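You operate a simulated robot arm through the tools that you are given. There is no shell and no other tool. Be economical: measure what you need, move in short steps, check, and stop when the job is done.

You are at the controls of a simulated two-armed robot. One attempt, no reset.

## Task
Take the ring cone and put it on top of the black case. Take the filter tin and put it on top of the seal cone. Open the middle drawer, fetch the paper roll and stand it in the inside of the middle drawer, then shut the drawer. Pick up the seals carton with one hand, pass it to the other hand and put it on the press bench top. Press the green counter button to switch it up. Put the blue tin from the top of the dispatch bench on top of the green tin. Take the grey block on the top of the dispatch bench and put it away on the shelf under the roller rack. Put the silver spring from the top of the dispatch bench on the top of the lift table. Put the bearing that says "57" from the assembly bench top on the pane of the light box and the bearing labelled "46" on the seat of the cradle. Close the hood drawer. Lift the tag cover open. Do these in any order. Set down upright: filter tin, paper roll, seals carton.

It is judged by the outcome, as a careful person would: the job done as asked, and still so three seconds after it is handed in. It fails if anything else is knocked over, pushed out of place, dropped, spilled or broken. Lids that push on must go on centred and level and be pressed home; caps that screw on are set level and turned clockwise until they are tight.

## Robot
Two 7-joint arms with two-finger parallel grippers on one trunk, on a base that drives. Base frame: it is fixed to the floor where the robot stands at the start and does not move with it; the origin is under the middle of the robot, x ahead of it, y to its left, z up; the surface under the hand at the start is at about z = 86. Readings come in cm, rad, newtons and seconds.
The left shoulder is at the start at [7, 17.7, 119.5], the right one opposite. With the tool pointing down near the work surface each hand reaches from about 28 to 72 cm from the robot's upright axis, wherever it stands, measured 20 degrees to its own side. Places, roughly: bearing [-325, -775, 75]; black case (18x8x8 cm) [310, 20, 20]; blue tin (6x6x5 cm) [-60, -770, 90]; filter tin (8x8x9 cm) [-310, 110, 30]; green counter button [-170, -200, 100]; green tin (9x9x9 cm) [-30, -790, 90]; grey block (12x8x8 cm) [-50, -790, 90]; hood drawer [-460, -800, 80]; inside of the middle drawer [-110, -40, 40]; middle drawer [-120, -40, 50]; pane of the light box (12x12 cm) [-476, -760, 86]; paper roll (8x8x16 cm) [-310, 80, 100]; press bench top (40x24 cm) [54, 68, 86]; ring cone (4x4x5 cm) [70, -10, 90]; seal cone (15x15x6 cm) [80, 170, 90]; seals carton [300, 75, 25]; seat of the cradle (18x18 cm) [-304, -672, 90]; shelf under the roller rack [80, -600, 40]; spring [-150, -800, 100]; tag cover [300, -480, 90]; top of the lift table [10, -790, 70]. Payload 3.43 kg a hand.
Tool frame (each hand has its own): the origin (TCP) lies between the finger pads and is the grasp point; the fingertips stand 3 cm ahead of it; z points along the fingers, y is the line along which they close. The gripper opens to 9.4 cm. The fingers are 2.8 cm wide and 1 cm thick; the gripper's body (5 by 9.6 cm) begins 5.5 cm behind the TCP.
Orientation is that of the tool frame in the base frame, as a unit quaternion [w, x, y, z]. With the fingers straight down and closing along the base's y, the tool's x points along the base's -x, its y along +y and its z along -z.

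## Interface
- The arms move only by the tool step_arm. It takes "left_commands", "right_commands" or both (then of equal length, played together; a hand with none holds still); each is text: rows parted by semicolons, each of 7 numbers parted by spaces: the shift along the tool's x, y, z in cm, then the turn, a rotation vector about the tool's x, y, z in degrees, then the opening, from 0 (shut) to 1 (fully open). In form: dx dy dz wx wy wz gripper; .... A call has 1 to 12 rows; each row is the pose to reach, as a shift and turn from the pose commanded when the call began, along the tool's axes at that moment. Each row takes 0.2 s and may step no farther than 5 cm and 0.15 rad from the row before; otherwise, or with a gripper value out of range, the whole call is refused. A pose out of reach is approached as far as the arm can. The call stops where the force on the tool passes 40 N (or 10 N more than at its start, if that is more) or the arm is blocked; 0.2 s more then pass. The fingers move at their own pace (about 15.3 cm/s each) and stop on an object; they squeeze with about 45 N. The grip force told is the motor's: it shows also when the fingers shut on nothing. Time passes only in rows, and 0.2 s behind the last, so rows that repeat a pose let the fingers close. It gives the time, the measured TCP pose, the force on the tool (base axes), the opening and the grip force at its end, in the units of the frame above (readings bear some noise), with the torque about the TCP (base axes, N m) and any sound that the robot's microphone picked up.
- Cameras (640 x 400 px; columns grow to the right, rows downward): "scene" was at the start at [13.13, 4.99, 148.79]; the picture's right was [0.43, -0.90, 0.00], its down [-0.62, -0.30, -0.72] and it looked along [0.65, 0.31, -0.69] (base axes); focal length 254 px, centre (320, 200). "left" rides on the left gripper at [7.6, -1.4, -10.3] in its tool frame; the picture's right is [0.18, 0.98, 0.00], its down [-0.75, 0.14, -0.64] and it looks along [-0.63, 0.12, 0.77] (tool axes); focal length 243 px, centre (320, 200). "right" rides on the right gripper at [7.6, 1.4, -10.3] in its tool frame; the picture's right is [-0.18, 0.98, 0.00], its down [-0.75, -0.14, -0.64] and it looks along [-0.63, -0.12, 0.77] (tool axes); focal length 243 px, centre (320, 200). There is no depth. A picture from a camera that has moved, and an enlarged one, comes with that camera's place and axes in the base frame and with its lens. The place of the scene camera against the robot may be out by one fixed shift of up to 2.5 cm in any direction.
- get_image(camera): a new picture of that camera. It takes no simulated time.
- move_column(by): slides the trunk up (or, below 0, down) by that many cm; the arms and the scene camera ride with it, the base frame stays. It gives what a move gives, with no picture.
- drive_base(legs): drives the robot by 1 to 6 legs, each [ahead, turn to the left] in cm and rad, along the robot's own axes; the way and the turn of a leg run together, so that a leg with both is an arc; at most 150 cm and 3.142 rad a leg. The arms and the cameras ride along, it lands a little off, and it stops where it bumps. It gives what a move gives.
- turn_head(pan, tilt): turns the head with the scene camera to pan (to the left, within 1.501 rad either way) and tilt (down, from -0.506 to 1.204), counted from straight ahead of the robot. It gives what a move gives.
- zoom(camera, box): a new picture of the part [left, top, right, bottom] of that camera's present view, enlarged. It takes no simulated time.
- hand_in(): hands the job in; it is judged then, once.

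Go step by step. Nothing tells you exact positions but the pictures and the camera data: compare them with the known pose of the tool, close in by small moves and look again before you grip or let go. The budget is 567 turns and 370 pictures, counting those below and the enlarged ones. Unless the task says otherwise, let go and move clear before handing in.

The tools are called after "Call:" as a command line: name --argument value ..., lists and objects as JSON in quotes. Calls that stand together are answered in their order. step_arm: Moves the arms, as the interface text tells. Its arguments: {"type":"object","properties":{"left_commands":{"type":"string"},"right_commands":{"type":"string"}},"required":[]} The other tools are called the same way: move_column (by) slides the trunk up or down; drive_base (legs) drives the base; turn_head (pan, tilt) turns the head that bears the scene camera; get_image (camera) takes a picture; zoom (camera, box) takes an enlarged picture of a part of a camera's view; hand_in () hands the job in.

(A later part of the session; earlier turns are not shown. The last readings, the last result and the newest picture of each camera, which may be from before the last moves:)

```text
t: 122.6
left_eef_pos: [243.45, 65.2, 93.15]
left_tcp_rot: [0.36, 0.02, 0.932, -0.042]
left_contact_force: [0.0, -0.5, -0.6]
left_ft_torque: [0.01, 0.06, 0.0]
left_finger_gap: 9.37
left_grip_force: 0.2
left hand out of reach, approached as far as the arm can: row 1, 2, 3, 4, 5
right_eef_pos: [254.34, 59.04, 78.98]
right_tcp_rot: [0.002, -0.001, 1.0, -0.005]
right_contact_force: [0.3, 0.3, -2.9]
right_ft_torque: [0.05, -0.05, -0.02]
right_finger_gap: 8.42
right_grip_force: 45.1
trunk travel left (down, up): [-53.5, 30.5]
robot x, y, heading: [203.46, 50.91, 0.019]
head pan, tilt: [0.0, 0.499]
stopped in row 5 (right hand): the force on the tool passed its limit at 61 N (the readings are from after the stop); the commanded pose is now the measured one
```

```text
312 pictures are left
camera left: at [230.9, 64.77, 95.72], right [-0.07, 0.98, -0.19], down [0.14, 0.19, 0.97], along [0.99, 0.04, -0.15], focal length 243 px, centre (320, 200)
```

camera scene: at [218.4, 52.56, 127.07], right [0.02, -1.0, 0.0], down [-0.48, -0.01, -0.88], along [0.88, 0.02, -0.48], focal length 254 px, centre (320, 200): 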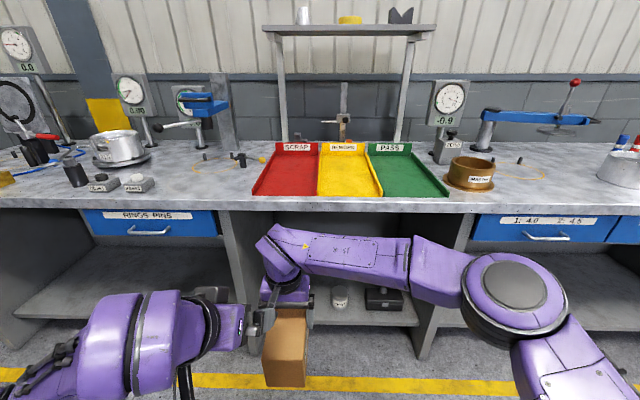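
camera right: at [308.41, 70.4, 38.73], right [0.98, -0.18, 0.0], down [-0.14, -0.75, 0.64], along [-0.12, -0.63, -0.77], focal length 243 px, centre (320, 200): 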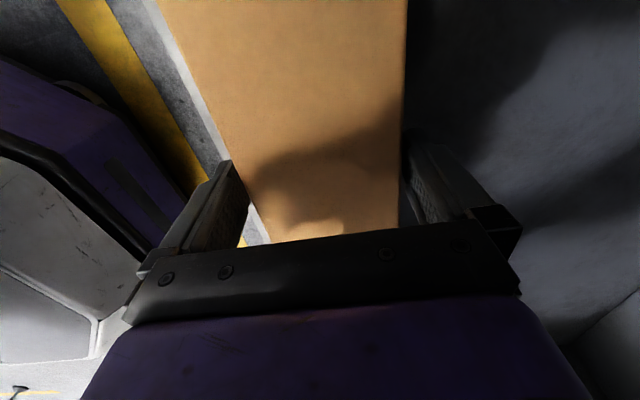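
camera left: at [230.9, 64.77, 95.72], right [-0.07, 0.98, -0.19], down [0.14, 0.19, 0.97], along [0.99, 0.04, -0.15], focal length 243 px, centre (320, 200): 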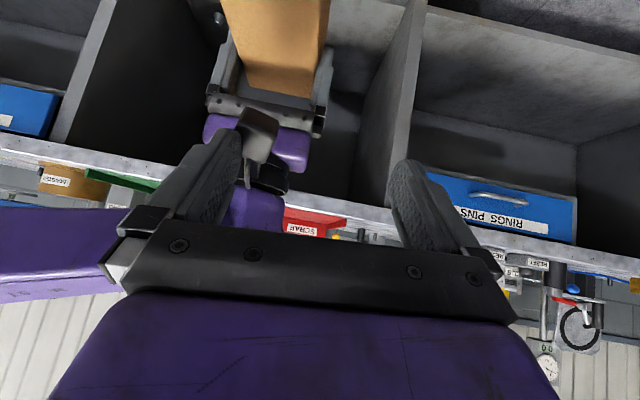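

The left finger touched the right hand's camera mount. I'll retract the left hand, raise the carton, and come in lower along the finger line.

Call:
step_arm --left_commands "0 1 -4 0 0 0 1; 0 2 -8 0 0 0 1; 0 2 -10 0 0 0 1; 0 2 -10 0 0 0 1; 0 2 -10 0 0 0 1"

Call:
step_arm --right_commands "0 0 -4 0 0 0 0; 0 0 -8 0 0 0 0; 0 0 -12 0 0 0 0; 0 0 -15 0 0 0 0"

Call:
get_image --camera "scene"

Call:
get_image --camera "left"

```text
t: 123.8
left_eef_pos: [243.57, 68.13, 102.3]
left_tcp_rot: [0.358, 0.02, 0.932, -0.041]
left_contact_force: [-0.8, 0.5, 0.2]
left_ft_torque: [-0.04, -0.02, -0.02]
left_finger_gap: 9.42
left_grip_force: 0.0
left hand out of reach, approached as far as the arm can: row 1, 2, 3, 4, 5
right_eef_pos: [254.39, 59.07, 79.0]
right_tcp_rot: [0.003, -0.001, 1.0, -0.005]
right_contact_force: [0.4, -0.5, -3.3]
right_ft_torque: [0.02, -0.06, 0.01]
right_finger_gap: 8.4
right_grip_force: 44.8
trunk travel left (down, up): [-53.5, 30.5]
robot x, y, heading: [203.48, 51.08, 0.023]
head pan, tilt: [0.0, 0.499]
```

```text
t: 124.6
left_eef_pos: [243.37, 68.22, 102.79]
left_tcp_rot: [0.368, 0.02, 0.928, -0.045]
left_contact_force: [-4.5, 1.0, 1.5]
left_ft_torque: [-0.08, 0.02, -0.2]
left_finger_gap: 9.39
left_grip_force: 0.1
right_eef_pos: [254.38, 58.99, 89.3]
right_tcp_rot: [0.005, 0.0, 1.0, -0.011]
right_contact_force: [4.0, -1.2, -5.4]
right_ft_torque: [0.01, 0.21, -0.05]
right_finger_gap: 8.42
right_grip_force: 45.2
trunk travel left (down, up): [-53.5, 30.5]
robot x, y, heading: [203.75, 50.78, 0.025]
head pan, tilt: [0.0, 0.499]
stopped in row 3 (left hand): the force on the tool passed its limit at 62 N (the readings are from after the stop); the commanded pose is now the measured one
```

```text
311 pictures are left
camera scene: at [218.27, 52.7, 127.08], right [0.02, -1.0, 0.0], down [-0.48, -0.01, -0.88], along [0.88, 0.02, -0.48], focal length 254 px, centre (320, 200)
```

scene: 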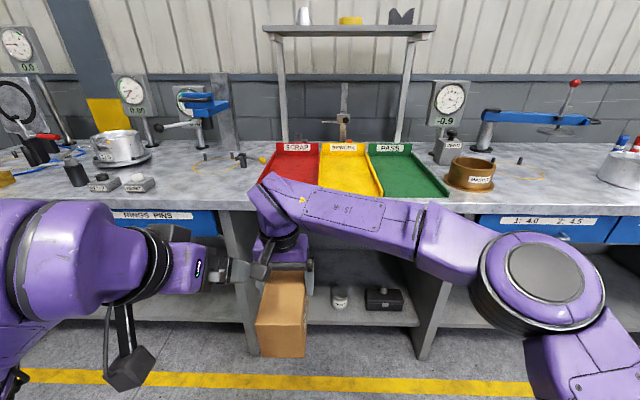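

```text
310 pictures are left
camera left: at [230.79, 67.7, 105.1], right [-0.07, 0.98, -0.19], down [0.12, 0.2, 0.97], along [0.99, 0.04, -0.13], focal length 243 px, centre (320, 200)
```

left: 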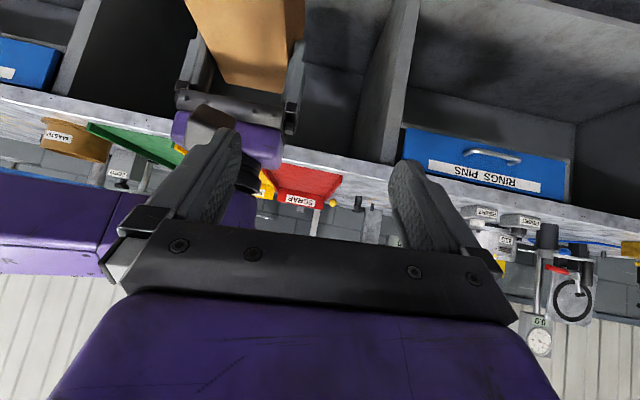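

Still touching. I'll swing the left hand outward, then turn both hands 45° so the left comes in from the back-left.

Call:
step_arm --left_commands "0 4 0 0 0 0 1; 0 8 0 0 0 0 1; 0 12 0 5 0.4 5.7 1; 0 15 0 10 0.8 11.3 1; 0 17 0 14.8 1.1 17 1; 0 19 0 19.7 1.5 22.6 1; 0 20 0 24.6 1.8 28.3 1; 0 20 0 29.5 2.2 33.9 1"

Call:
step_arm --right_commands "0 0 0 0 0 8 0; 0 0 0 0 0 16 0; 0 0 0 0 0 24 0; 0 0 0 0 0 32 0; 0 0 0 0 0 40 0; 0 0 0 0 0 45 0"

Call:
get_image --camera "scene"

Call:
get_image --camera "left"

```text
t: 126.4
left_eef_pos: [244.76, 88.2, 101.33]
left_tcp_rot: [0.33, 0.379, 0.848, -0.169]
left_contact_force: [-1.0, -0.6, 0.0]
left_ft_torque: [-0.01, -0.01, -0.01]
left_finger_gap: 9.37
left_grip_force: 0.0
left hand out of reach, approached as far as the arm can: row 1, 2, 3, 4
right_eef_pos: [254.4, 59.16, 89.3]
right_tcp_rot: [0.005, 0.0, 1.0, -0.011]
right_contact_force: [0.5, -0.3, -4.0]
right_ft_torque: [0.0, -0.06, 0.01]
right_finger_gap: 8.4
right_grip_force: 45.4
trunk travel left (down, up): [-53.5, 30.5]
robot x, y, heading: [203.53, 51.38, 0.022]
head pan, tilt: [0.0, 0.499]
```

```text
t: 127.8
left_eef_pos: [244.66, 88.16, 101.47]
left_tcp_rot: [0.331, 0.378, 0.848, -0.168]
left_contact_force: [-0.3, 0.2, 0.5]
left_ft_torque: [0.01, 0.0, 0.0]
left_finger_gap: 9.38
left_grip_force: 0.1
right_eef_pos: [254.41, 58.95, 89.18]
right_tcp_rot: [0.009, 0.384, 0.923, -0.008]
right_contact_force: [0.0, 0.4, -3.1]
right_ft_torque: [-0.04, -0.06, 0.0]
right_finger_gap: 8.41
right_grip_force: 45.6
trunk travel left (down, up): [-53.5, 30.5]
robot x, y, heading: [203.75, 50.77, 0.023]
head pan, tilt: [0.0, 0.499]
```

```text
309 pictures are left
camera scene: at [218.31, 52.7, 127.08], right [0.02, -1.0, 0.0], down [-0.48, -0.01, -0.88], along [0.88, 0.02, -0.48], focal length 254 px, centre (320, 200)
```

scene: 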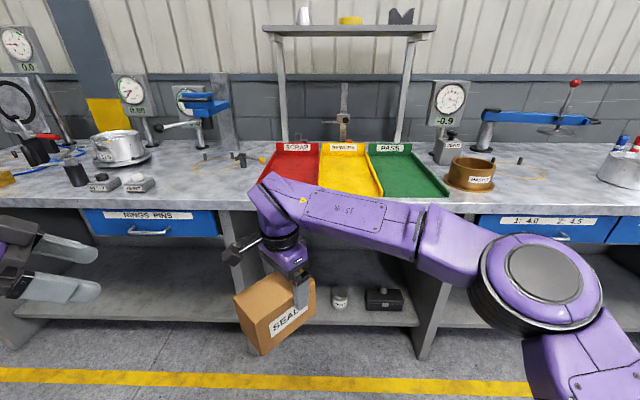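

```text
308 pictures are left
camera left: at [235.51, 96.66, 103.65], right [0.65, 0.74, -0.16], down [0.2, 0.04, 0.98], along [0.73, -0.67, -0.13], focal length 243 px, centre (320, 200)
```

left: 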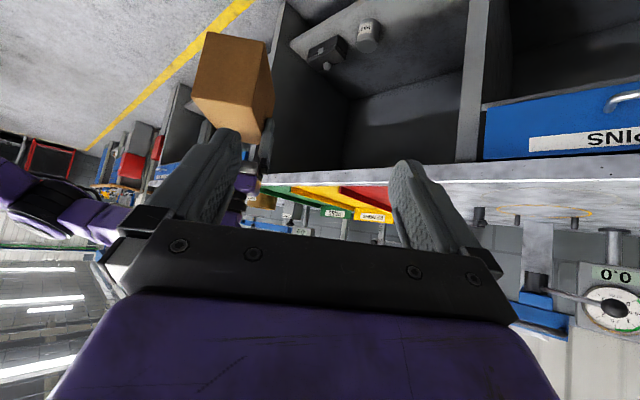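

Call:
step_arm --left_commands "-0.7 -2.6 2.6 -1 0 -1 1; -1.4 -5.2 5.2 -2 0 -2 1; -2.1 -7.8 7.8 -3 -0.1 -3 1; -2.8 -10.4 10.4 -4 -0.2 -4.2 1; -3.45 -12.75 12.85 -4 -0.2 -4.2 1"

Call:
get_image --camera "left"

Call:
get_image --camera "scene"

```text
t: 129.0
left_eef_pos: [242.43, 70.92, 95.27]
left_tcp_rot: [0.341, 0.334, 0.866, -0.15]
left_contact_force: [0.1, 0.5, -0.2]
left_ft_torque: [0.01, 0.02, -0.04]
left_finger_gap: 9.4
left_grip_force: 0.0
right_eef_pos: [254.45, 58.93, 89.29]
right_tcp_rot: [0.01, 0.383, 0.924, -0.008]
right_contact_force: [-0.6, 1.0, -3.4]
right_ft_torque: [-0.06, -0.06, 0.0]
right_finger_gap: 8.43
right_grip_force: 44.7
trunk travel left (down, up): [-53.5, 30.5]
robot x, y, heading: [203.43, 51.04, 0.023]
head pan, tilt: [0.0, 0.499]
```

```text
307 pictures are left
camera left: at [232.36, 78.48, 97.37], right [0.57, 0.81, -0.16], down [0.19, 0.06, 0.98], along [0.8, -0.59, -0.13], focal length 243 px, centre (320, 200)
```

left: 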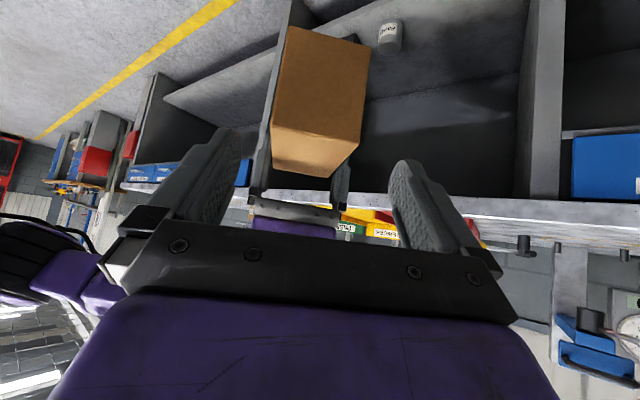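

```text
306 pictures are left
camera scene: at [218.34, 52.6, 127.08], right [0.02, -1.0, 0.0], down [-0.48, -0.01, -0.88], along [0.88, 0.02, -0.48], focal length 254 px, centre (320, 200)
```

scene: 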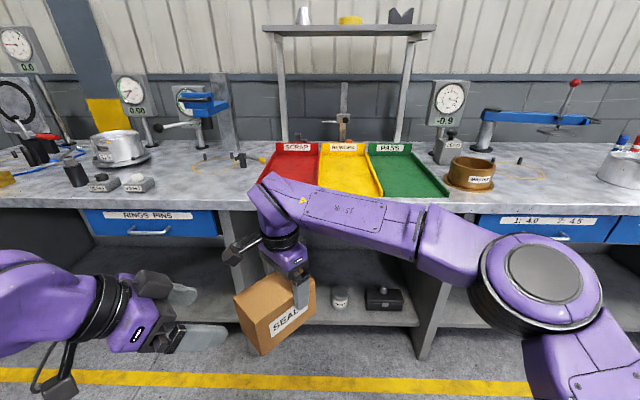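

Call:
step_arm --left_commands "0 0 4 0 0 0 1; 0 0 8 0 0 0 1; 0 0 10 0 0 0 1; 0 0 12 0 0 0 1"

Call:
get_image --camera "left"

Call:
zoom --camera "scene" --box '[120, 180, 360, 380]'

```text
t: 130.0
left_eef_pos: [242.49, 71.27, 93.3]
left_tcp_rot: [0.338, 0.334, 0.867, -0.147]
left_contact_force: [-0.2, -0.2, 0.6]
left_ft_torque: [-0.02, 0.01, 0.02]
left_finger_gap: 9.4
left_grip_force: 0.0
left hand out of reach, approached as far as the arm can: row 1, 2, 3, 4
right_eef_pos: [254.45, 58.92, 89.31]
right_tcp_rot: [0.009, 0.383, 0.924, -0.007]
right_contact_force: [-0.1, -1.1, -3.1]
right_ft_torque: [-0.08, -0.09, 0.01]
right_finger_gap: 8.42
right_grip_force: 44.8
trunk travel left (down, up): [-53.5, 30.5]
robot x, y, heading: [203.76, 51.32, 0.022]
head pan, tilt: [0.0, 0.499]
```

```text
305 pictures are left
camera left: at [232.4, 78.72, 95.56], right [0.57, 0.81, -0.16], down [0.2, 0.05, 0.98], along [0.8, -0.59, -0.13], focal length 243 px, centre (320, 200)
```

left: 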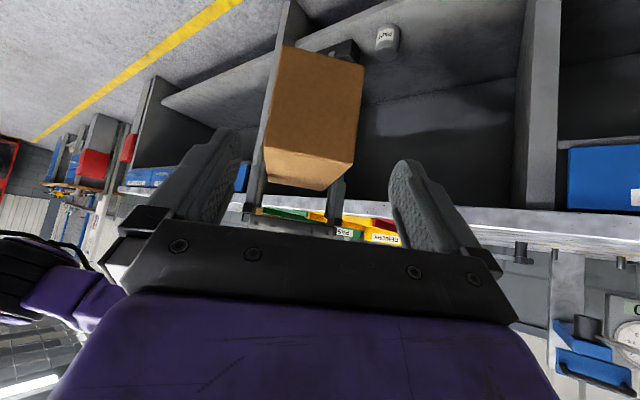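

```text
2.00 times, centred on (240, 280) of scene
camera zoom: at [218.28, 52.68, 127.09], right [0.02, -1.0, 0.0], down [-0.48, -0.01, -0.88], along [0.88, 0.02, -0.48], focal length 509 px, centre (480, 40)
```

zoom: 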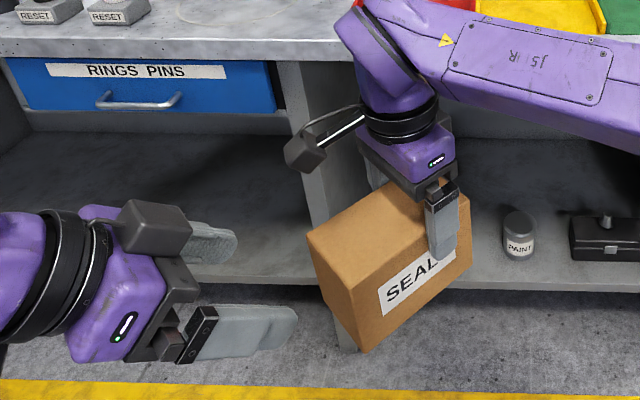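

The left arm is at a limit, so I'll bring the carton to it along the same line.

Call:
step_arm --right_commands "2.2 0.1 -1.8 0 0 0 0; 4.4 0.2 -3.5 0 0 0 0; 6.6 0.3 -5.2 0 0 0 0; 8.7 0.3 -7 0 0 0 0"

Call:
get_image --camera "left"

Call:
zoom --camera "scene" --box '[120, 180, 360, 380]'

```text
t: 131.0
left_eef_pos: [242.47, 71.3, 93.37]
left_tcp_rot: [0.339, 0.334, 0.867, -0.148]
left_contact_force: [0.0, 0.3, 1.3]
left_ft_torque: [0.0, 0.01, -0.01]
left_finger_gap: 9.42
left_grip_force: 0.0
right_eef_pos: [248.29, 65.56, 96.19]
right_tcp_rot: [0.01, 0.383, 0.924, -0.008]
right_contact_force: [-0.6, -0.1, -3.5]
right_ft_torque: [-0.08, -0.04, 0.0]
right_finger_gap: 8.43
right_grip_force: 45.2
trunk travel left (down, up): [-53.5, 30.5]
robot x, y, heading: [203.28, 51.02, 0.019]
head pan, tilt: [0.0, 0.499]
```

```text
303 pictures are left
camera left: at [232.35, 78.79, 95.57], right [0.57, 0.81, -0.16], down [0.2, 0.05, 0.98], along [0.8, -0.59, -0.13], focal length 243 px, centre (320, 200)
```

left: 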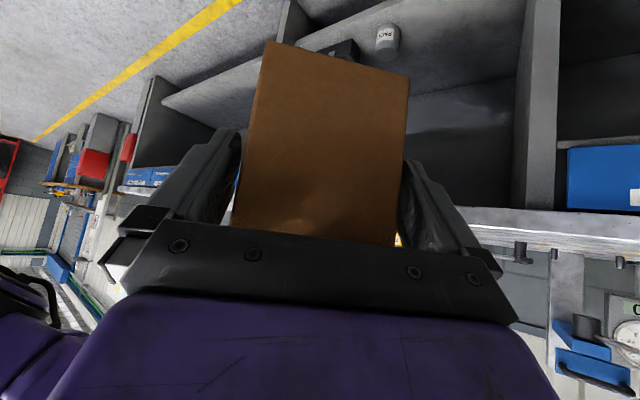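

```text
2.00 times, centred on (240, 280) of scene
camera zoom: at [218.22, 52.76, 127.09], right [0.02, -1.0, 0.0], down [-0.48, -0.01, -0.88], along [0.88, 0.02, -0.48], focal length 509 px, centre (480, 40)
```

zoom: 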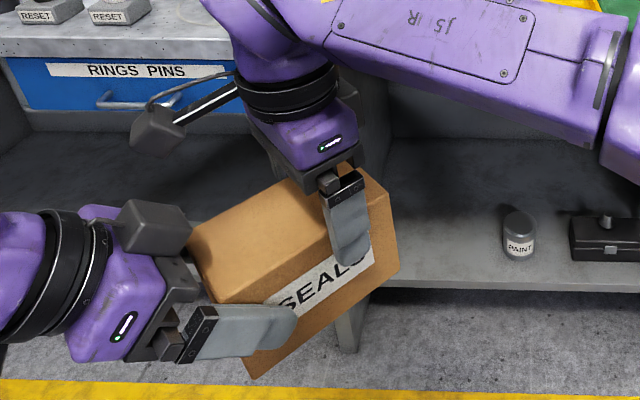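

The left fingers straddle the carton's end. Close the left hand, then open the right and lift it away.

Call:
step_arm --left_commands "0 0 0 0 0 0 0.5; 0 0 0 0 0 0 0; 0 0 0 0 0 0 0; 0 0 0 0 0 0 0"

```text
t: 132.0
left_eef_pos: [242.49, 71.23, 93.2]
left_tcp_rot: [0.337, 0.334, 0.868, -0.147]
left_contact_force: [2.2, -2.8, 1.1]
left_ft_torque: [0.46, -0.21, -0.14]
left_finger_gap: 8.47
left_grip_force: 45.1
right_eef_pos: [248.3, 65.49, 96.18]
right_tcp_rot: [0.009, 0.383, 0.923, -0.007]
right_contact_force: [-1.7, 3.0, -1.1]
right_ft_torque: [-0.29, 0.3, 0.08]
right_finger_gap: 8.41
right_grip_force: 44.6
trunk travel left (down, up): [-53.5, 30.5]
robot x, y, heading: [203.86, 50.97, 0.024]
head pan, tilt: [0.0, 0.499]
```

Call:
step_arm --right_commands "0 0 0 0 0 0 0.95; 0 0 0 0 0 0 1; 0 0 0 0 0 0 1; 0 0 -3 0 0 0 1; 0 0 -7 0 0 0 1; -3 0 -11 0 0 0 1; -7 0 -13 0 0 0 1" --left_commands "0 0 0 0 0 0 0; 0 0 0 0 0 0 0; 0 0 0 0 0 0 0; 0 0 0 0 0 0 0; 0 0 0 0 0 0 0; 0 0 0 0 0 0 0; 0 0 0 0 0 0 0"

Call:
get_image --camera "scene"

```text
t: 133.8
left_eef_pos: [242.45, 71.15, 93.25]
left_tcp_rot: [0.337, 0.334, 0.868, -0.147]
left_contact_force: [-0.7, -0.3, 0.6]
left_ft_torque: [0.15, 0.15, 0.0]
left_finger_gap: 8.46
left_grip_force: 44.8
right_eef_pos: [253.01, 60.14, 108.34]
right_tcp_rot: [-0.003, 0.405, 0.914, 0.005]
right_contact_force: [0.0, -0.4, -0.4]
right_ft_torque: [0.02, 0.01, 0.02]
right_finger_gap: 9.41
right_grip_force: 0.1
right hand out of reach, approached as far as the arm can: row 7
trunk travel left (down, up): [-53.5, 30.5]
robot x, y, heading: [203.87, 51.09, 0.02]
head pan, tilt: [0.0, 0.499]
stopped in row 7 (right hand): the arm was blocked; the commanded pose is now the measured one
```

```text
301 pictures are left
camera scene: at [218.28, 52.58, 127.09], right [0.02, -1.0, 0.0], down [-0.48, -0.01, -0.88], along [0.88, 0.02, -0.48], focal length 254 px, centre (320, 200)
```

scene: 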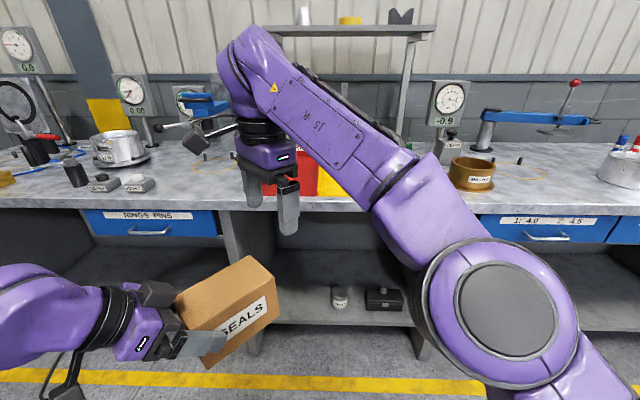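

The hand-over worked; the carton is upright in the left hand. I'll tuck the right hand away.

Call:
step_arm --right_commands "-1 -3 0 0 0 -6 1; -2 -7 0 0 0 -12 1; -4 -11 0 0 0 -18 1; -5 -15 0 0 0 -24 1; -6.5 -19 0 0 0 -30 1; -8 -23 0 0 0 -36 1; -9 -26 0 0 0 -42 1; -9.2 -28.5 0 0 0 -47 1"

Call:
get_image --camera "scene"

```text
t: 135.6
left_eef_pos: [242.44, 71.3, 93.33]
left_tcp_rot: [0.338, 0.334, 0.868, -0.146]
left_contact_force: [-0.1, -0.6, -0.5]
left_ft_torque: [0.14, 0.12, 0.03]
left_finger_gap: 8.44
left_grip_force: 45.3
right_eef_pos: [237.82, 34.21, 108.24]
right_tcp_rot: [0.001, 0.002, 1.0, 0.004]
right_contact_force: [-0.3, 0.1, 0.7]
right_ft_torque: [0.03, 0.01, -0.01]
right_finger_gap: 9.41
right_grip_force: 0.1
trunk travel left (down, up): [-53.5, 30.5]
robot x, y, heading: [203.38, 50.67, 0.026]
head pan, tilt: [0.0, 0.499]
```

```text
300 pictures are left
camera scene: at [218.21, 52.58, 127.1], right [0.02, -1.0, 0.0], down [-0.48, -0.01, -0.88], along [0.88, 0.02, -0.48], focal length 254 px, centre (320, 200)
```

scene: 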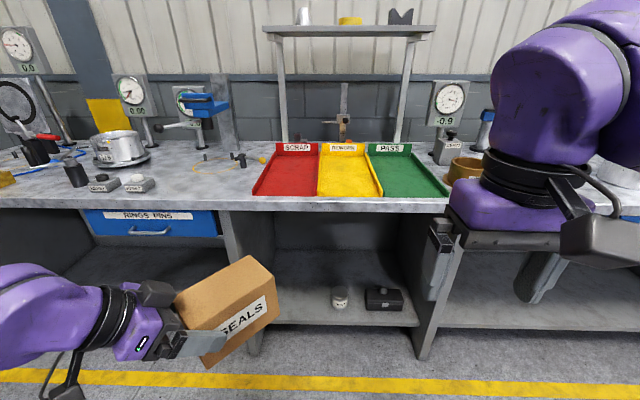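

Now I drive back around to the front of the press bench with the trunk raised.

Call:
move_column --by 27

Call:
drive_base --legs '[[0, -1.594], [87, 0], [86, 0], [0, -1.571]]'

Call:
turn_head --pan 0 --tilt 0.5

Call:
get_image --camera "scene"

```text
t: 138.4
left_eef_pos: [242.48, 71.2, 120.44]
left_tcp_rot: [0.337, 0.335, 0.867, -0.148]
left_contact_force: [0.4, -0.4, -3.3]
left_ft_torque: [0.14, 0.14, -0.01]
left_finger_gap: 8.43
left_grip_force: 45.0
right_eef_pos: [237.97, 34.3, 135.04]
right_tcp_rot: [0.0, 0.003, 1.0, 0.003]
right_contact_force: [-0.2, 0.2, -0.5]
right_ft_torque: [-0.03, 0.0, 0.02]
right_finger_gap: 9.37
right_grip_force: 0.1
trunk travel left (down, up): [-80.5, 3.5]
robot x, y, heading: [203.46, 50.75, 0.025]
head pan, tilt: [0.0, 0.499]
```

```text
t: 154.9
left_eef_pos: [164.05, -141.37, 120.25]
left_tcp_rot: [-0.157, 0.858, -0.358, -0.334]
left_contact_force: [0.8, 0.0, -3.5]
left_ft_torque: [-0.15, -0.13, 0.03]
left_finger_gap: 8.42
left_grip_force: 45.0
right_eef_pos: [170.61, -104.81, 135.11]
right_tcp_rot: [0.002, 1.0, -0.031, -0.001]
right_contact_force: [-0.7, -1.2, 0.1]
right_ft_torque: [0.02, 0.01, -0.01]
right_finger_gap: 9.39
right_grip_force: 0.0
trunk travel left (down, up): [-80.5, 3.5]
robot x, y, heading: [204.39, -123.66, 3.11]
head pan, tilt: [0.0, 0.499]
```

```text
t: 155.5
left_eef_pos: [163.98, -141.35, 120.3]
left_tcp_rot: [-0.157, 0.858, -0.358, -0.333]
left_contact_force: [0.0, -0.5, -3.0]
left_ft_torque: [-0.15, -0.15, 0.02]
left_finger_gap: 8.39
left_grip_force: 44.6
right_eef_pos: [170.51, -104.89, 135.21]
right_tcp_rot: [0.003, 0.999, -0.032, -0.001]
right_contact_force: [0.5, -0.9, 0.0]
right_ft_torque: [0.0, -0.05, -0.02]
right_finger_gap: 9.4
right_grip_force: 0.1
trunk travel left (down, up): [-80.5, 3.5]
robot x, y, heading: [203.81, -123.5, 3.107]
head pan, tilt: [0.0, 0.499]
```

```text
299 pictures are left
camera scene: at [190.61, -121.36, 154.08], right [0.03, 1.0, 0.0], down [0.48, -0.02, -0.88], along [-0.88, 0.03, -0.48], focal length 254 px, centre (320, 200)
```

scene: 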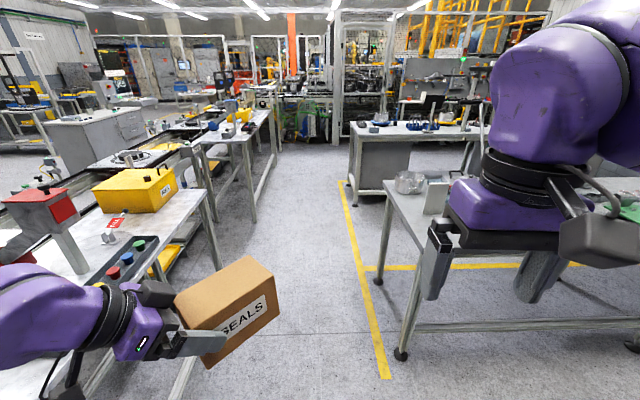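

Call:
drive_base --legs '[[150, 0], [70, 0], [0, -1.54]]'

Call:
get_image --camera "scene"

```text
t: 170.3
left_eef_pos: [-37.57, -77.9, 120.35]
left_tcp_rot: [0.345, -0.369, 0.853, 0.132]
left_contact_force: [-0.2, 0.4, -3.9]
left_ft_torque: [-0.17, 0.13, 0.0]
left_finger_gap: 8.4
left_grip_force: 45.2
right_eef_pos: [-0.78, -83.18, 135.17]
right_tcp_rot: [-0.001, -0.699, 0.715, 0.003]
right_contact_force: [0.7, 0.0, -0.1]
right_ft_torque: [-0.02, -0.01, 0.0]
right_finger_gap: 9.39
right_grip_force: 0.0
trunk travel left (down, up): [-80.5, 3.5]
robot x, y, heading: [-18.35, -117.08, 1.577]
head pan, tilt: [0.0, 0.499]
```

```text
298 pictures are left
camera scene: at [-17.31, -101.71, 154.08], right [1.0, 0.01, 0.0], down [0.0, -0.48, -0.88], along [0.0, 0.88, -0.48], focal length 254 px, centre (320, 200)
```

scene: 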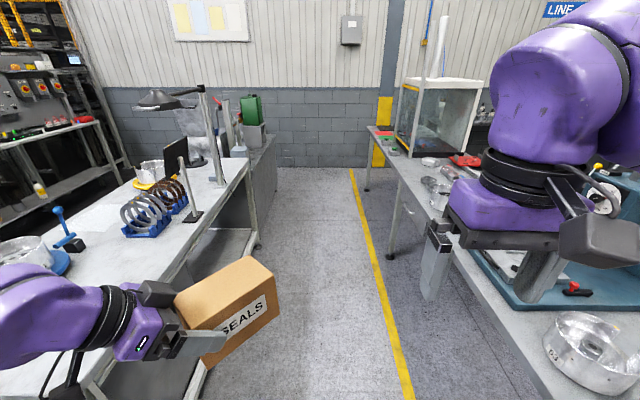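

Call:
drive_base --legs '[[84, 0], [84, 0], [0, -1.571]]'

Call:
turn_head --pan 0.4 --tilt 0.75

Call:
get_image --camera "scene"

```text
t: 182.6
left_eef_pos: [19.91, 70.33, 120.48]
left_tcp_rot: [0.337, 0.341, 0.864, -0.151]
left_contact_force: [-0.3, -0.3, -3.9]
left_ft_torque: [0.16, 0.12, 0.02]
left_finger_gap: 8.4
left_grip_force: 45.1
right_eef_pos: [14.6, 33.39, 135.23]
right_tcp_rot: [0.001, 0.012, 1.0, 0.002]
right_contact_force: [-0.2, 0.4, -0.7]
right_ft_torque: [0.02, -0.01, 0.01]
right_finger_gap: 9.37
right_grip_force: 0.0
trunk travel left (down, up): [-80.5, 3.5]
robot x, y, heading: [-19.6, 50.95, 0.001]
head pan, tilt: [0.0, 0.499]
```

```text
t: 183.5
left_eef_pos: [19.82, 70.23, 120.35]
left_tcp_rot: [0.336, 0.342, 0.865, -0.15]
left_contact_force: [1.2, -0.2, -3.6]
left_ft_torque: [0.16, 0.11, -0.02]
left_finger_gap: 8.41
left_grip_force: 45.0
right_eef_pos: [14.55, 33.44, 135.06]
right_tcp_rot: [0.001, 0.013, 1.0, 0.003]
right_contact_force: [0.9, 0.4, -0.7]
right_ft_torque: [0.02, -0.01, -0.03]
right_finger_gap: 9.42
right_grip_force: 0.0
trunk travel left (down, up): [-80.5, 3.5]
robot x, y, heading: [-19.44, 50.23, -0.002]
head pan, tilt: [0.4, 0.75]
```

```text
297 pictures are left
camera scene: at [-6.23, 55.37, 151.89], right [0.39, -0.92, 0.0], down [-0.63, -0.27, -0.73], along [0.67, 0.29, -0.68], focal length 254 px, centre (320, 200)
```

scene: 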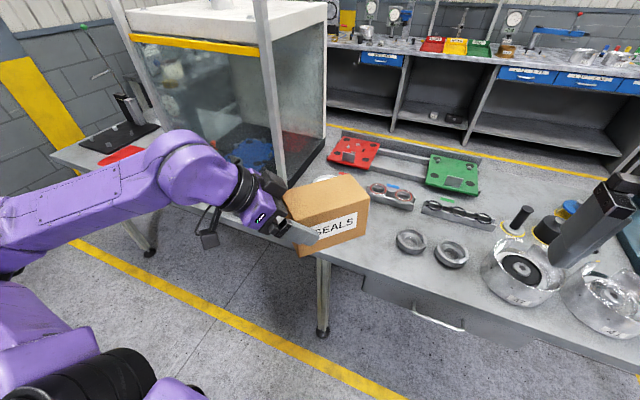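

Call:
get_image --camera "left"

Call:
get_image --camera "right"

```text
296 pictures are left
camera left: at [9.88, 77.92, 122.56], right [0.58, 0.8, -0.16], down [0.2, 0.05, 0.98], along [0.79, -0.6, -0.13], focal length 243 px, centre (320, 200)
```

left: 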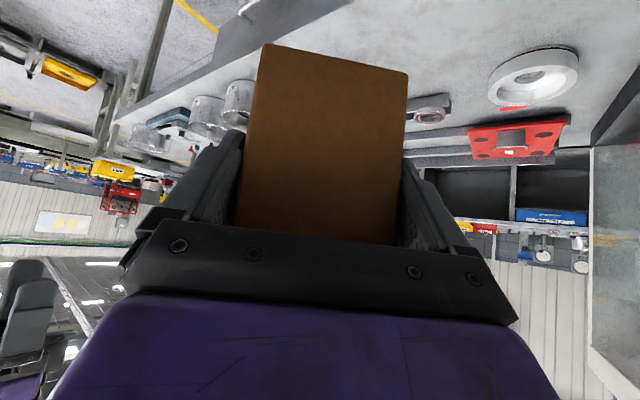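

```text
295 pictures are left
camera right: at [6.99, 35.15, 145.25], right [0.21, 0.98, 0.01], down [0.75, -0.16, 0.64], along [0.63, -0.13, -0.77], focal length 243 px, centre (320, 200)
```

right: 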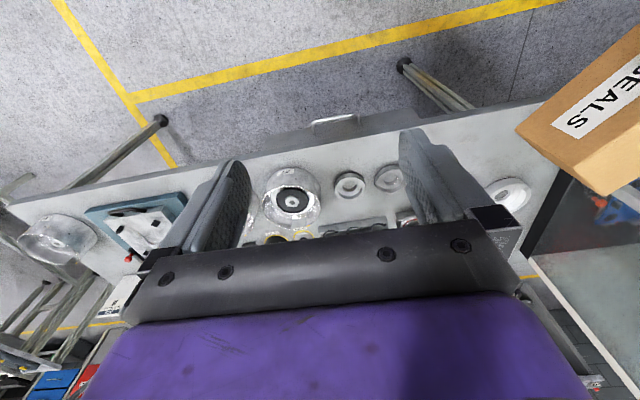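

The free patch of bench is around (48, 62), between the rings and the bowl. I'll drive ahead and then lower.

Call:
drive_base --legs '[[25, 0]]'

Call:
step_arm --left_commands "0 0 0 0 0 0 0; -1.4 -1.8 1.4 0 0 0 0; -2.8 -3.6 2.8 0 0 0 0"

Call:
move_column --by -18

Call:
turn_head --pan 0.5 --tilt 0.85

Call:
get_image --camera "scene"

Call:
get_image --camera "right"

```text
t: 185.3
left_eef_pos: [45.06, 70.18, 120.47]
left_tcp_rot: [0.338, 0.343, 0.863, -0.151]
left_contact_force: [-0.5, -0.3, -4.0]
left_ft_torque: [0.14, 0.11, 0.01]
left_finger_gap: 8.42
left_grip_force: 44.8
right_eef_pos: [39.85, 33.38, 135.05]
right_tcp_rot: [0.002, 0.013, 1.0, 0.003]
right_contact_force: [0.0, 0.4, 0.0]
right_ft_torque: [-0.03, -0.02, 0.0]
right_finger_gap: 9.41
right_grip_force: 0.0
trunk travel left (down, up): [-80.5, 3.5]
robot x, y, heading: [6.2, 50.92, 0.001]
head pan, tilt: [0.4, 0.75]
```

```text
t: 186.2
left_eef_pos: [45.41, 70.29, 120.25]
left_tcp_rot: [0.336, 0.344, 0.864, -0.152]
left_contact_force: [0.3, 0.1, -2.9]
left_ft_torque: [0.16, 0.17, -0.01]
left_finger_gap: 8.39
left_grip_force: 45.1
left hand out of reach, approached as far as the arm can: row 2, 3
right_eef_pos: [40.04, 33.42, 135.13]
right_tcp_rot: [0.001, 0.014, 1.0, 0.004]
right_contact_force: [-0.9, -0.3, 0.4]
right_ft_torque: [0.04, -0.04, -0.01]
right_finger_gap: 9.42
right_grip_force: 0.1
trunk travel left (down, up): [-80.5, 3.5]
robot x, y, heading: [5.72, 50.72, 0.007]
head pan, tilt: [0.4, 0.75]
```

```text
t: 188.2
left_eef_pos: [45.27, 70.21, 102.31]
left_tcp_rot: [0.337, 0.343, 0.864, -0.152]
left_contact_force: [-0.2, -0.1, -4.3]
left_ft_torque: [0.12, 0.15, -0.01]
left_finger_gap: 8.4
left_grip_force: 45.0
right_eef_pos: [39.91, 33.52, 117.16]
right_tcp_rot: [0.0, 0.013, 1.0, 0.002]
right_contact_force: [0.4, 0.3, 0.9]
right_ft_torque: [0.01, 0.0, -0.03]
right_finger_gap: 9.42
right_grip_force: 0.0
trunk travel left (down, up): [-62.5, 21.5]
robot x, y, heading: [6.21, 50.78, 0.0]
head pan, tilt: [0.4, 0.75]
```

```text
t: 188.8
left_eef_pos: [45.35, 70.22, 102.28]
left_tcp_rot: [0.336, 0.343, 0.864, -0.151]
left_contact_force: [0.9, -0.2, -3.7]
left_ft_torque: [0.16, 0.16, -0.02]
left_finger_gap: 8.44
left_grip_force: 44.7
right_eef_pos: [40.02, 33.55, 117.16]
right_tcp_rot: [0.001, 0.013, 1.0, 0.002]
right_contact_force: [-0.9, 0.5, 0.3]
right_ft_torque: [-0.04, -0.01, -0.01]
right_finger_gap: 9.42
right_grip_force: 0.0
trunk travel left (down, up): [-62.5, 21.5]
robot x, y, heading: [5.76, 50.78, 0.004]
head pan, tilt: [0.499, 0.85]
```

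```text
294 pictures are left
camera scene: at [18.47, 55.94, 133.09], right [0.48, -0.88, 0.0], down [-0.66, -0.36, -0.66], along [0.58, 0.32, -0.75], focal length 254 px, centre (320, 200)
```

scene: 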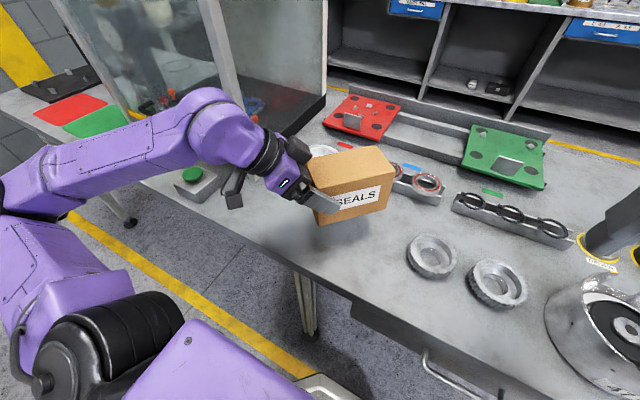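

```text
293 pictures are left
camera right: at [32.41, 35.16, 127.26], right [0.21, 0.98, 0.01], down [0.75, -0.17, 0.64], along [0.63, -0.13, -0.77], focal length 243 px, centre (320, 200)
```

right: 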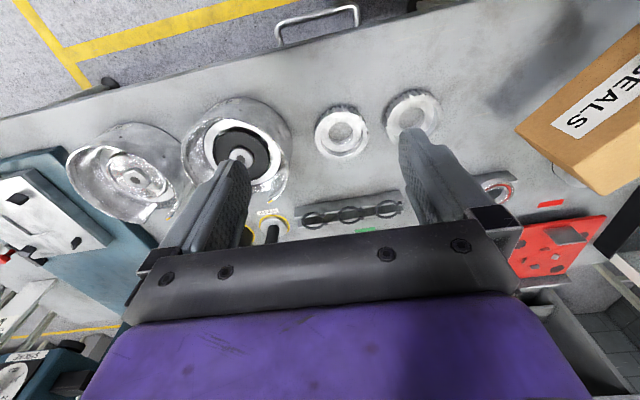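

The area below the carton is clear. I lower with the trunk.

Call:
move_column --by -9

Call:
zoom --camera "scene" --box '[160, 100, 460, 290]'

```text
t: 190.1
left_eef_pos: [45.31, 70.19, 93.31]
left_tcp_rot: [0.337, 0.343, 0.864, -0.151]
left_contact_force: [0.2, 0.1, -3.0]
left_ft_torque: [0.14, 0.19, 0.0]
left_finger_gap: 8.41
left_grip_force: 45.1
right_eef_pos: [39.97, 33.53, 108.09]
right_tcp_rot: [0.001, 0.013, 1.0, 0.003]
right_contact_force: [0.3, -0.6, 0.2]
right_ft_torque: [-0.01, 0.01, 0.0]
right_finger_gap: 9.4
right_grip_force: 0.1
trunk travel left (down, up): [-53.5, 30.5]
robot x, y, heading: [6.0, 50.95, 0.007]
head pan, tilt: [0.499, 0.85]
```

```text
2.11 times, centred on (310, 195) of scene
camera zoom: at [18.45, 55.94, 124.09], right [0.48, -0.88, 0.0], down [-0.66, -0.36, -0.66], along [0.58, 0.32, -0.75], focal length 536 px, centre (341, 210)
```

zoom: 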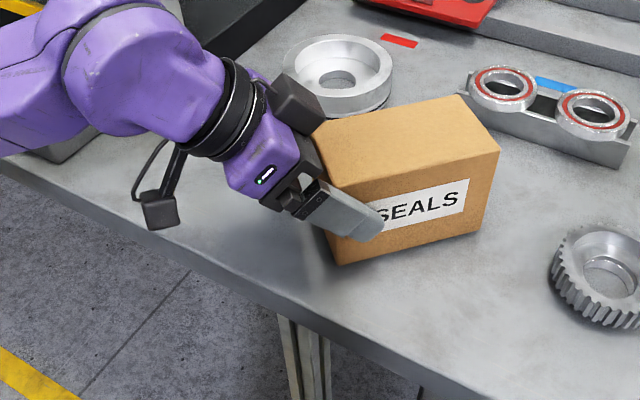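

Call:
move_column --by -0.9

Call:
move_column --by -0.4

```text
t: 190.7
left_eef_pos: [45.23, 70.16, 93.01]
left_tcp_rot: [0.343, 0.345, 0.861, -0.149]
left_contact_force: [1.5, 1.4, 34.0]
left_ft_torque: [1.5, -0.63, -0.01]
left_finger_gap: 8.41
left_grip_force: 45.5
right_eef_pos: [39.56, 33.31, 107.28]
right_tcp_rot: [0.003, 0.013, 1.0, 0.004]
right_contact_force: [-0.9, -0.3, 0.4]
right_ft_torque: [0.0, 0.01, -0.03]
right_finger_gap: 9.42
right_grip_force: 0.1
trunk travel left (down, up): [-52.6, 31.4]
robot x, y, heading: [6.15, 50.67, -0.002]
head pan, tilt: [0.499, 0.85]
```

```text
t: 191.2
left_eef_pos: [45.09, 70.07, 92.32]
left_tcp_rot: [0.339, 0.344, 0.862, -0.15]
left_contact_force: [1.6, -0.5, 35.9]
left_ft_torque: [1.19, -1.08, -0.06]
left_finger_gap: 8.44
left_grip_force: 44.8
right_eef_pos: [39.63, 33.22, 106.98]
right_tcp_rot: [0.002, 0.014, 1.0, 0.004]
right_contact_force: [-0.8, 0.8, 0.3]
right_ft_torque: [0.01, 0.0, 0.02]
right_finger_gap: 9.41
right_grip_force: 0.1
trunk travel left (down, up): [-52.2, 31.8]
robot x, y, heading: [6.13, 50.73, 0.004]
head pan, tilt: [0.499, 0.85]
```

Call:
move_column --by 0.3

Call:
zoom --camera "scene" --box '[160, 100, 460, 290]'

```text
t: 191.7
left_eef_pos: [45.25, 70.13, 92.19]
left_tcp_rot: [0.336, 0.345, 0.863, -0.152]
left_contact_force: [2.4, -1.9, 17.4]
left_ft_torque: [0.11, -1.0, -0.47]
left_finger_gap: 8.43
left_grip_force: 45.0
right_eef_pos: [39.82, 33.31, 107.21]
right_tcp_rot: [0.001, 0.013, 1.0, 0.004]
right_contact_force: [-0.1, 1.0, 0.3]
right_ft_torque: [0.03, -0.02, -0.01]
right_finger_gap: 9.38
right_grip_force: 0.1
trunk travel left (down, up): [-52.5, 31.5]
robot x, y, heading: [5.72, 50.43, 0.001]
head pan, tilt: [0.499, 0.85]
```

```text
2.11 times, centred on (310, 195) of scene
camera zoom: at [18.27, 55.79, 123.09], right [0.48, -0.88, 0.0], down [-0.66, -0.36, -0.66], along [0.58, 0.32, -0.75], focal length 536 px, centre (341, 210)
```

zoom: 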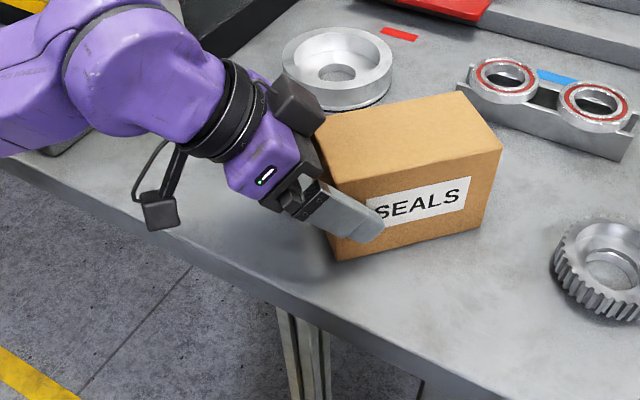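

Call:
step_arm --left_commands "0 0 0 0 0 0 0.95; 0 0 0 0 0 0 1; 0 0 0 0 0 0 1"

Call:
move_column --by 15

Call:
get_image --camera "scene"

```text
t: 192.5
left_eef_pos: [45.34, 70.2, 92.41]
left_tcp_rot: [0.336, 0.344, 0.864, -0.152]
left_contact_force: [-0.2, -0.3, 0.3]
left_ft_torque: [-0.02, 0.03, -0.02]
left_finger_gap: 9.41
left_grip_force: 0.0
right_eef_pos: [39.82, 33.33, 107.06]
right_tcp_rot: [0.001, 0.013, 1.0, 0.003]
right_contact_force: [0.2, -0.5, 0.4]
right_ft_torque: [0.01, 0.0, -0.01]
right_finger_gap: 9.39
right_grip_force: 0.0
trunk travel left (down, up): [-52.5, 31.5]
robot x, y, heading: [6.04, 50.49, 0.001]
head pan, tilt: [0.499, 0.85]
```

```text
t: 194.2
left_eef_pos: [45.31, 70.18, 107.3]
left_tcp_rot: [0.337, 0.343, 0.864, -0.152]
left_contact_force: [-0.3, -0.4, -0.5]
left_ft_torque: [0.01, 0.0, 0.01]
left_finger_gap: 9.42
left_grip_force: 0.1
right_eef_pos: [39.92, 33.36, 122.18]
right_tcp_rot: [0.001, 0.013, 1.0, 0.003]
right_contact_force: [-0.8, 0.1, 1.1]
right_ft_torque: [-0.04, 0.0, 0.0]
right_finger_gap: 9.39
right_grip_force: 0.0
trunk travel left (down, up): [-67.5, 16.5]
robot x, y, heading: [5.84, 50.57, 0.005]
head pan, tilt: [0.499, 0.85]
```

```text
290 pictures are left
camera scene: at [18.45, 55.93, 138.08], right [0.48, -0.88, 0.0], down [-0.66, -0.36, -0.66], along [0.58, 0.32, -0.75], focal length 254 px, centre (320, 200)
```

scene: 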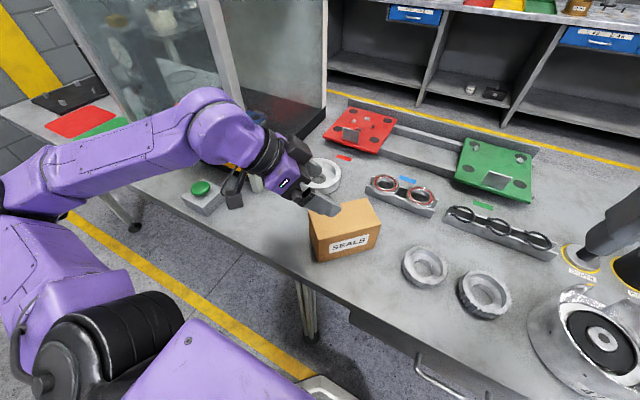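

The carton stands on the press bench. I'll back off, straighten the left hand, and look toward the booth for the seal cone.

Call:
drive_base --legs '[[-25, 0]]'

Call:
step_arm --left_commands "0 0 -1 -2.3 5.1 -5.2 1; 0 0 -2 -4.6 10.1 -10.3 1; 0 0 -3 -6.9 15.2 -15.5 1; 0 0 -4 -9.2 20.3 -20.6 1; 0 0 -5 -11.4 25.3 -25.8 1; 0 0 -5 -13.7 30.4 -30.9 1; 0 0 -5 -16 35.4 -36 1; 0 0 -5 -18.3 40.5 -41.2 1"

Call:
turn_head --pan 0.95 --tilt 0.45

Call:
get_image --camera "scene"

```text
t: 196.1
left_eef_pos: [20.05, 70.08, 107.32]
left_tcp_rot: [0.336, 0.344, 0.864, -0.151]
left_contact_force: [-0.4, 0.0, 0.1]
left_ft_torque: [0.02, 0.04, -0.02]
left_finger_gap: 9.41
left_grip_force: 0.0
right_eef_pos: [14.7, 33.37, 122.13]
right_tcp_rot: [0.002, 0.014, 1.0, 0.002]
right_contact_force: [0.1, -0.3, -0.8]
right_ft_torque: [-0.02, 0.02, -0.02]
right_finger_gap: 9.39
right_grip_force: 0.0
trunk travel left (down, up): [-67.5, 16.5]
robot x, y, heading: [-19.67, 50.74, -0.0]
head pan, tilt: [0.499, 0.85]
```

```text
t: 197.9
left_eef_pos: [18.17, 73.52, 111.06]
left_tcp_rot: [-0.002, 0.001, 1.0, 0.002]
left_contact_force: [-0.1, 0.5, -0.3]
left_ft_torque: [0.01, -0.01, -0.05]
left_finger_gap: 9.42
left_grip_force: 0.1
left hand out of reach, approached as far as the arm can: row 1, 2, 3, 4, 8
right_eef_pos: [14.58, 33.57, 122.23]
right_tcp_rot: [0.001, 0.014, 1.0, 0.003]
right_contact_force: [-0.4, 0.3, 0.8]
right_ft_torque: [-0.04, -0.03, -0.03]
right_finger_gap: 9.41
right_grip_force: 0.1
trunk travel left (down, up): [-67.5, 16.5]
robot x, y, heading: [-19.6, 51.0, 0.005]
head pan, tilt: [0.499, 0.85]
```

```text
t: 198.8
left_eef_pos: [18.11, 73.25, 111.07]
left_tcp_rot: [0.001, 0.003, 1.0, 0.001]
left_contact_force: [-0.2, 0.1, 0.6]
left_ft_torque: [0.01, 0.01, -0.04]
left_finger_gap: 9.4
left_grip_force: 0.0
right_eef_pos: [14.7, 33.22, 122.18]
right_tcp_rot: [0.0, 0.014, 1.0, 0.004]
right_contact_force: [-0.7, -0.6, -1.6]
right_ft_torque: [0.01, 0.02, 0.01]
right_finger_gap: 9.41
right_grip_force: 0.0
trunk travel left (down, up): [-67.5, 16.5]
robot x, y, heading: [-19.38, 50.62, -0.003]
head pan, tilt: [0.949, 0.45]
```

```text
289 pictures are left
camera scene: at [-8.32, 59.55, 141.53], right [0.81, -0.58, 0.0], down [-0.25, -0.35, -0.9], along [0.52, 0.73, -0.44], focal length 254 px, centre (320, 200)
```

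scene: 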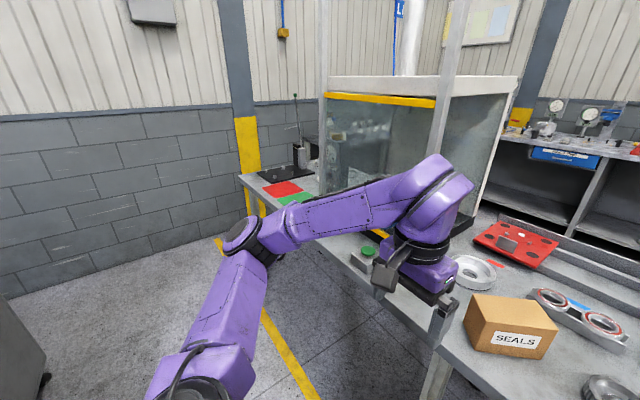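

Call:
drive_base --legs '[[0, 1.571], [65, 0]]'

Call:
turn_head --pan -1.0 --tilt 0.45

Call:
get_image --camera "scene"

Call:
turn_head --pan 1.3 --tilt 0.3

Call:
get_image --camera "scene"

```text
t: 206.2
left_eef_pos: [-41.26, 153.93, 111.03]
left_tcp_rot: [-0.002, -0.702, 0.712, 0.0]
left_contact_force: [0.1, -1.0, -0.5]
left_ft_torque: [-0.02, 0.0, 0.01]
left_finger_gap: 9.4
left_grip_force: 0.1
right_eef_pos: [-1.3, 150.22, 122.2]
right_tcp_rot: [-0.001, -0.693, 0.721, 0.003]
right_contact_force: [0.1, 0.3, -0.1]
right_ft_torque: [0.0, 0.0, 0.01]
right_finger_gap: 9.4
right_grip_force: 0.0
trunk travel left (down, up): [-67.5, 16.5]
robot x, y, heading: [-19.3, 116.17, 1.562]
head pan, tilt: [0.949, 0.45]
```

```text
t: 208.1
left_eef_pos: [-41.27, 154.0, 111.08]
left_tcp_rot: [-0.002, -0.702, 0.713, -0.001]
left_contact_force: [-0.4, -0.1, 0.1]
left_ft_torque: [-0.01, 0.01, 0.02]
left_finger_gap: 9.37
left_grip_force: 0.0
right_eef_pos: [-1.32, 150.09, 122.12]
right_tcp_rot: [-0.002, -0.694, 0.72, 0.003]
right_contact_force: [0.3, 0.0, 0.4]
right_ft_torque: [-0.03, -0.01, -0.01]
right_finger_gap: 9.38
right_grip_force: 0.1
trunk travel left (down, up): [-67.5, 16.5]
robot x, y, heading: [-18.9, 116.04, 1.559]
head pan, tilt: [-1.0, 0.45]
```

```text
288 pictures are left
camera scene: at [-10.5, 127.56, 141.54], right [0.53, -0.85, 0.0], down [-0.37, -0.23, -0.9], along [0.76, 0.48, -0.44], focal length 254 px, centre (320, 200)
```

scene: 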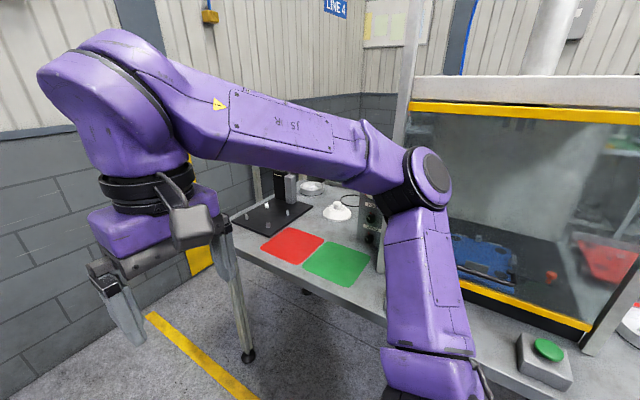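

```text
t: 210.3
left_eef_pos: [-41.11, 153.87, 111.09]
left_tcp_rot: [-0.001, -0.702, 0.712, 0.001]
left_contact_force: [-0.3, -0.1, 0.0]
left_ft_torque: [-0.01, 0.03, 0.01]
left_finger_gap: 9.39
left_grip_force: 0.0
right_eef_pos: [-1.3, 150.1, 122.08]
right_tcp_rot: [0.0, -0.693, 0.721, 0.003]
right_contact_force: [-0.3, 0.7, -0.2]
right_ft_torque: [-0.03, -0.02, 0.04]
right_finger_gap: 9.4
right_grip_force: 0.0
trunk travel left (down, up): [-67.5, 16.5]
robot x, y, heading: [-19.15, 116.54, 1.559]
head pan, tilt: [1.3, 0.3]
```

```text
287 pictures are left
camera scene: at [-27.25, 125.26, 142.93], right [0.28, 0.96, 0.0], down [0.28, -0.08, -0.96], along [-0.92, 0.26, -0.3], focal length 254 px, centre (320, 200)
```

scene: 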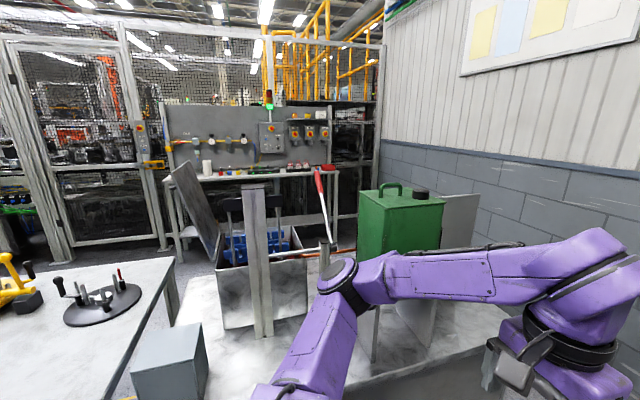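

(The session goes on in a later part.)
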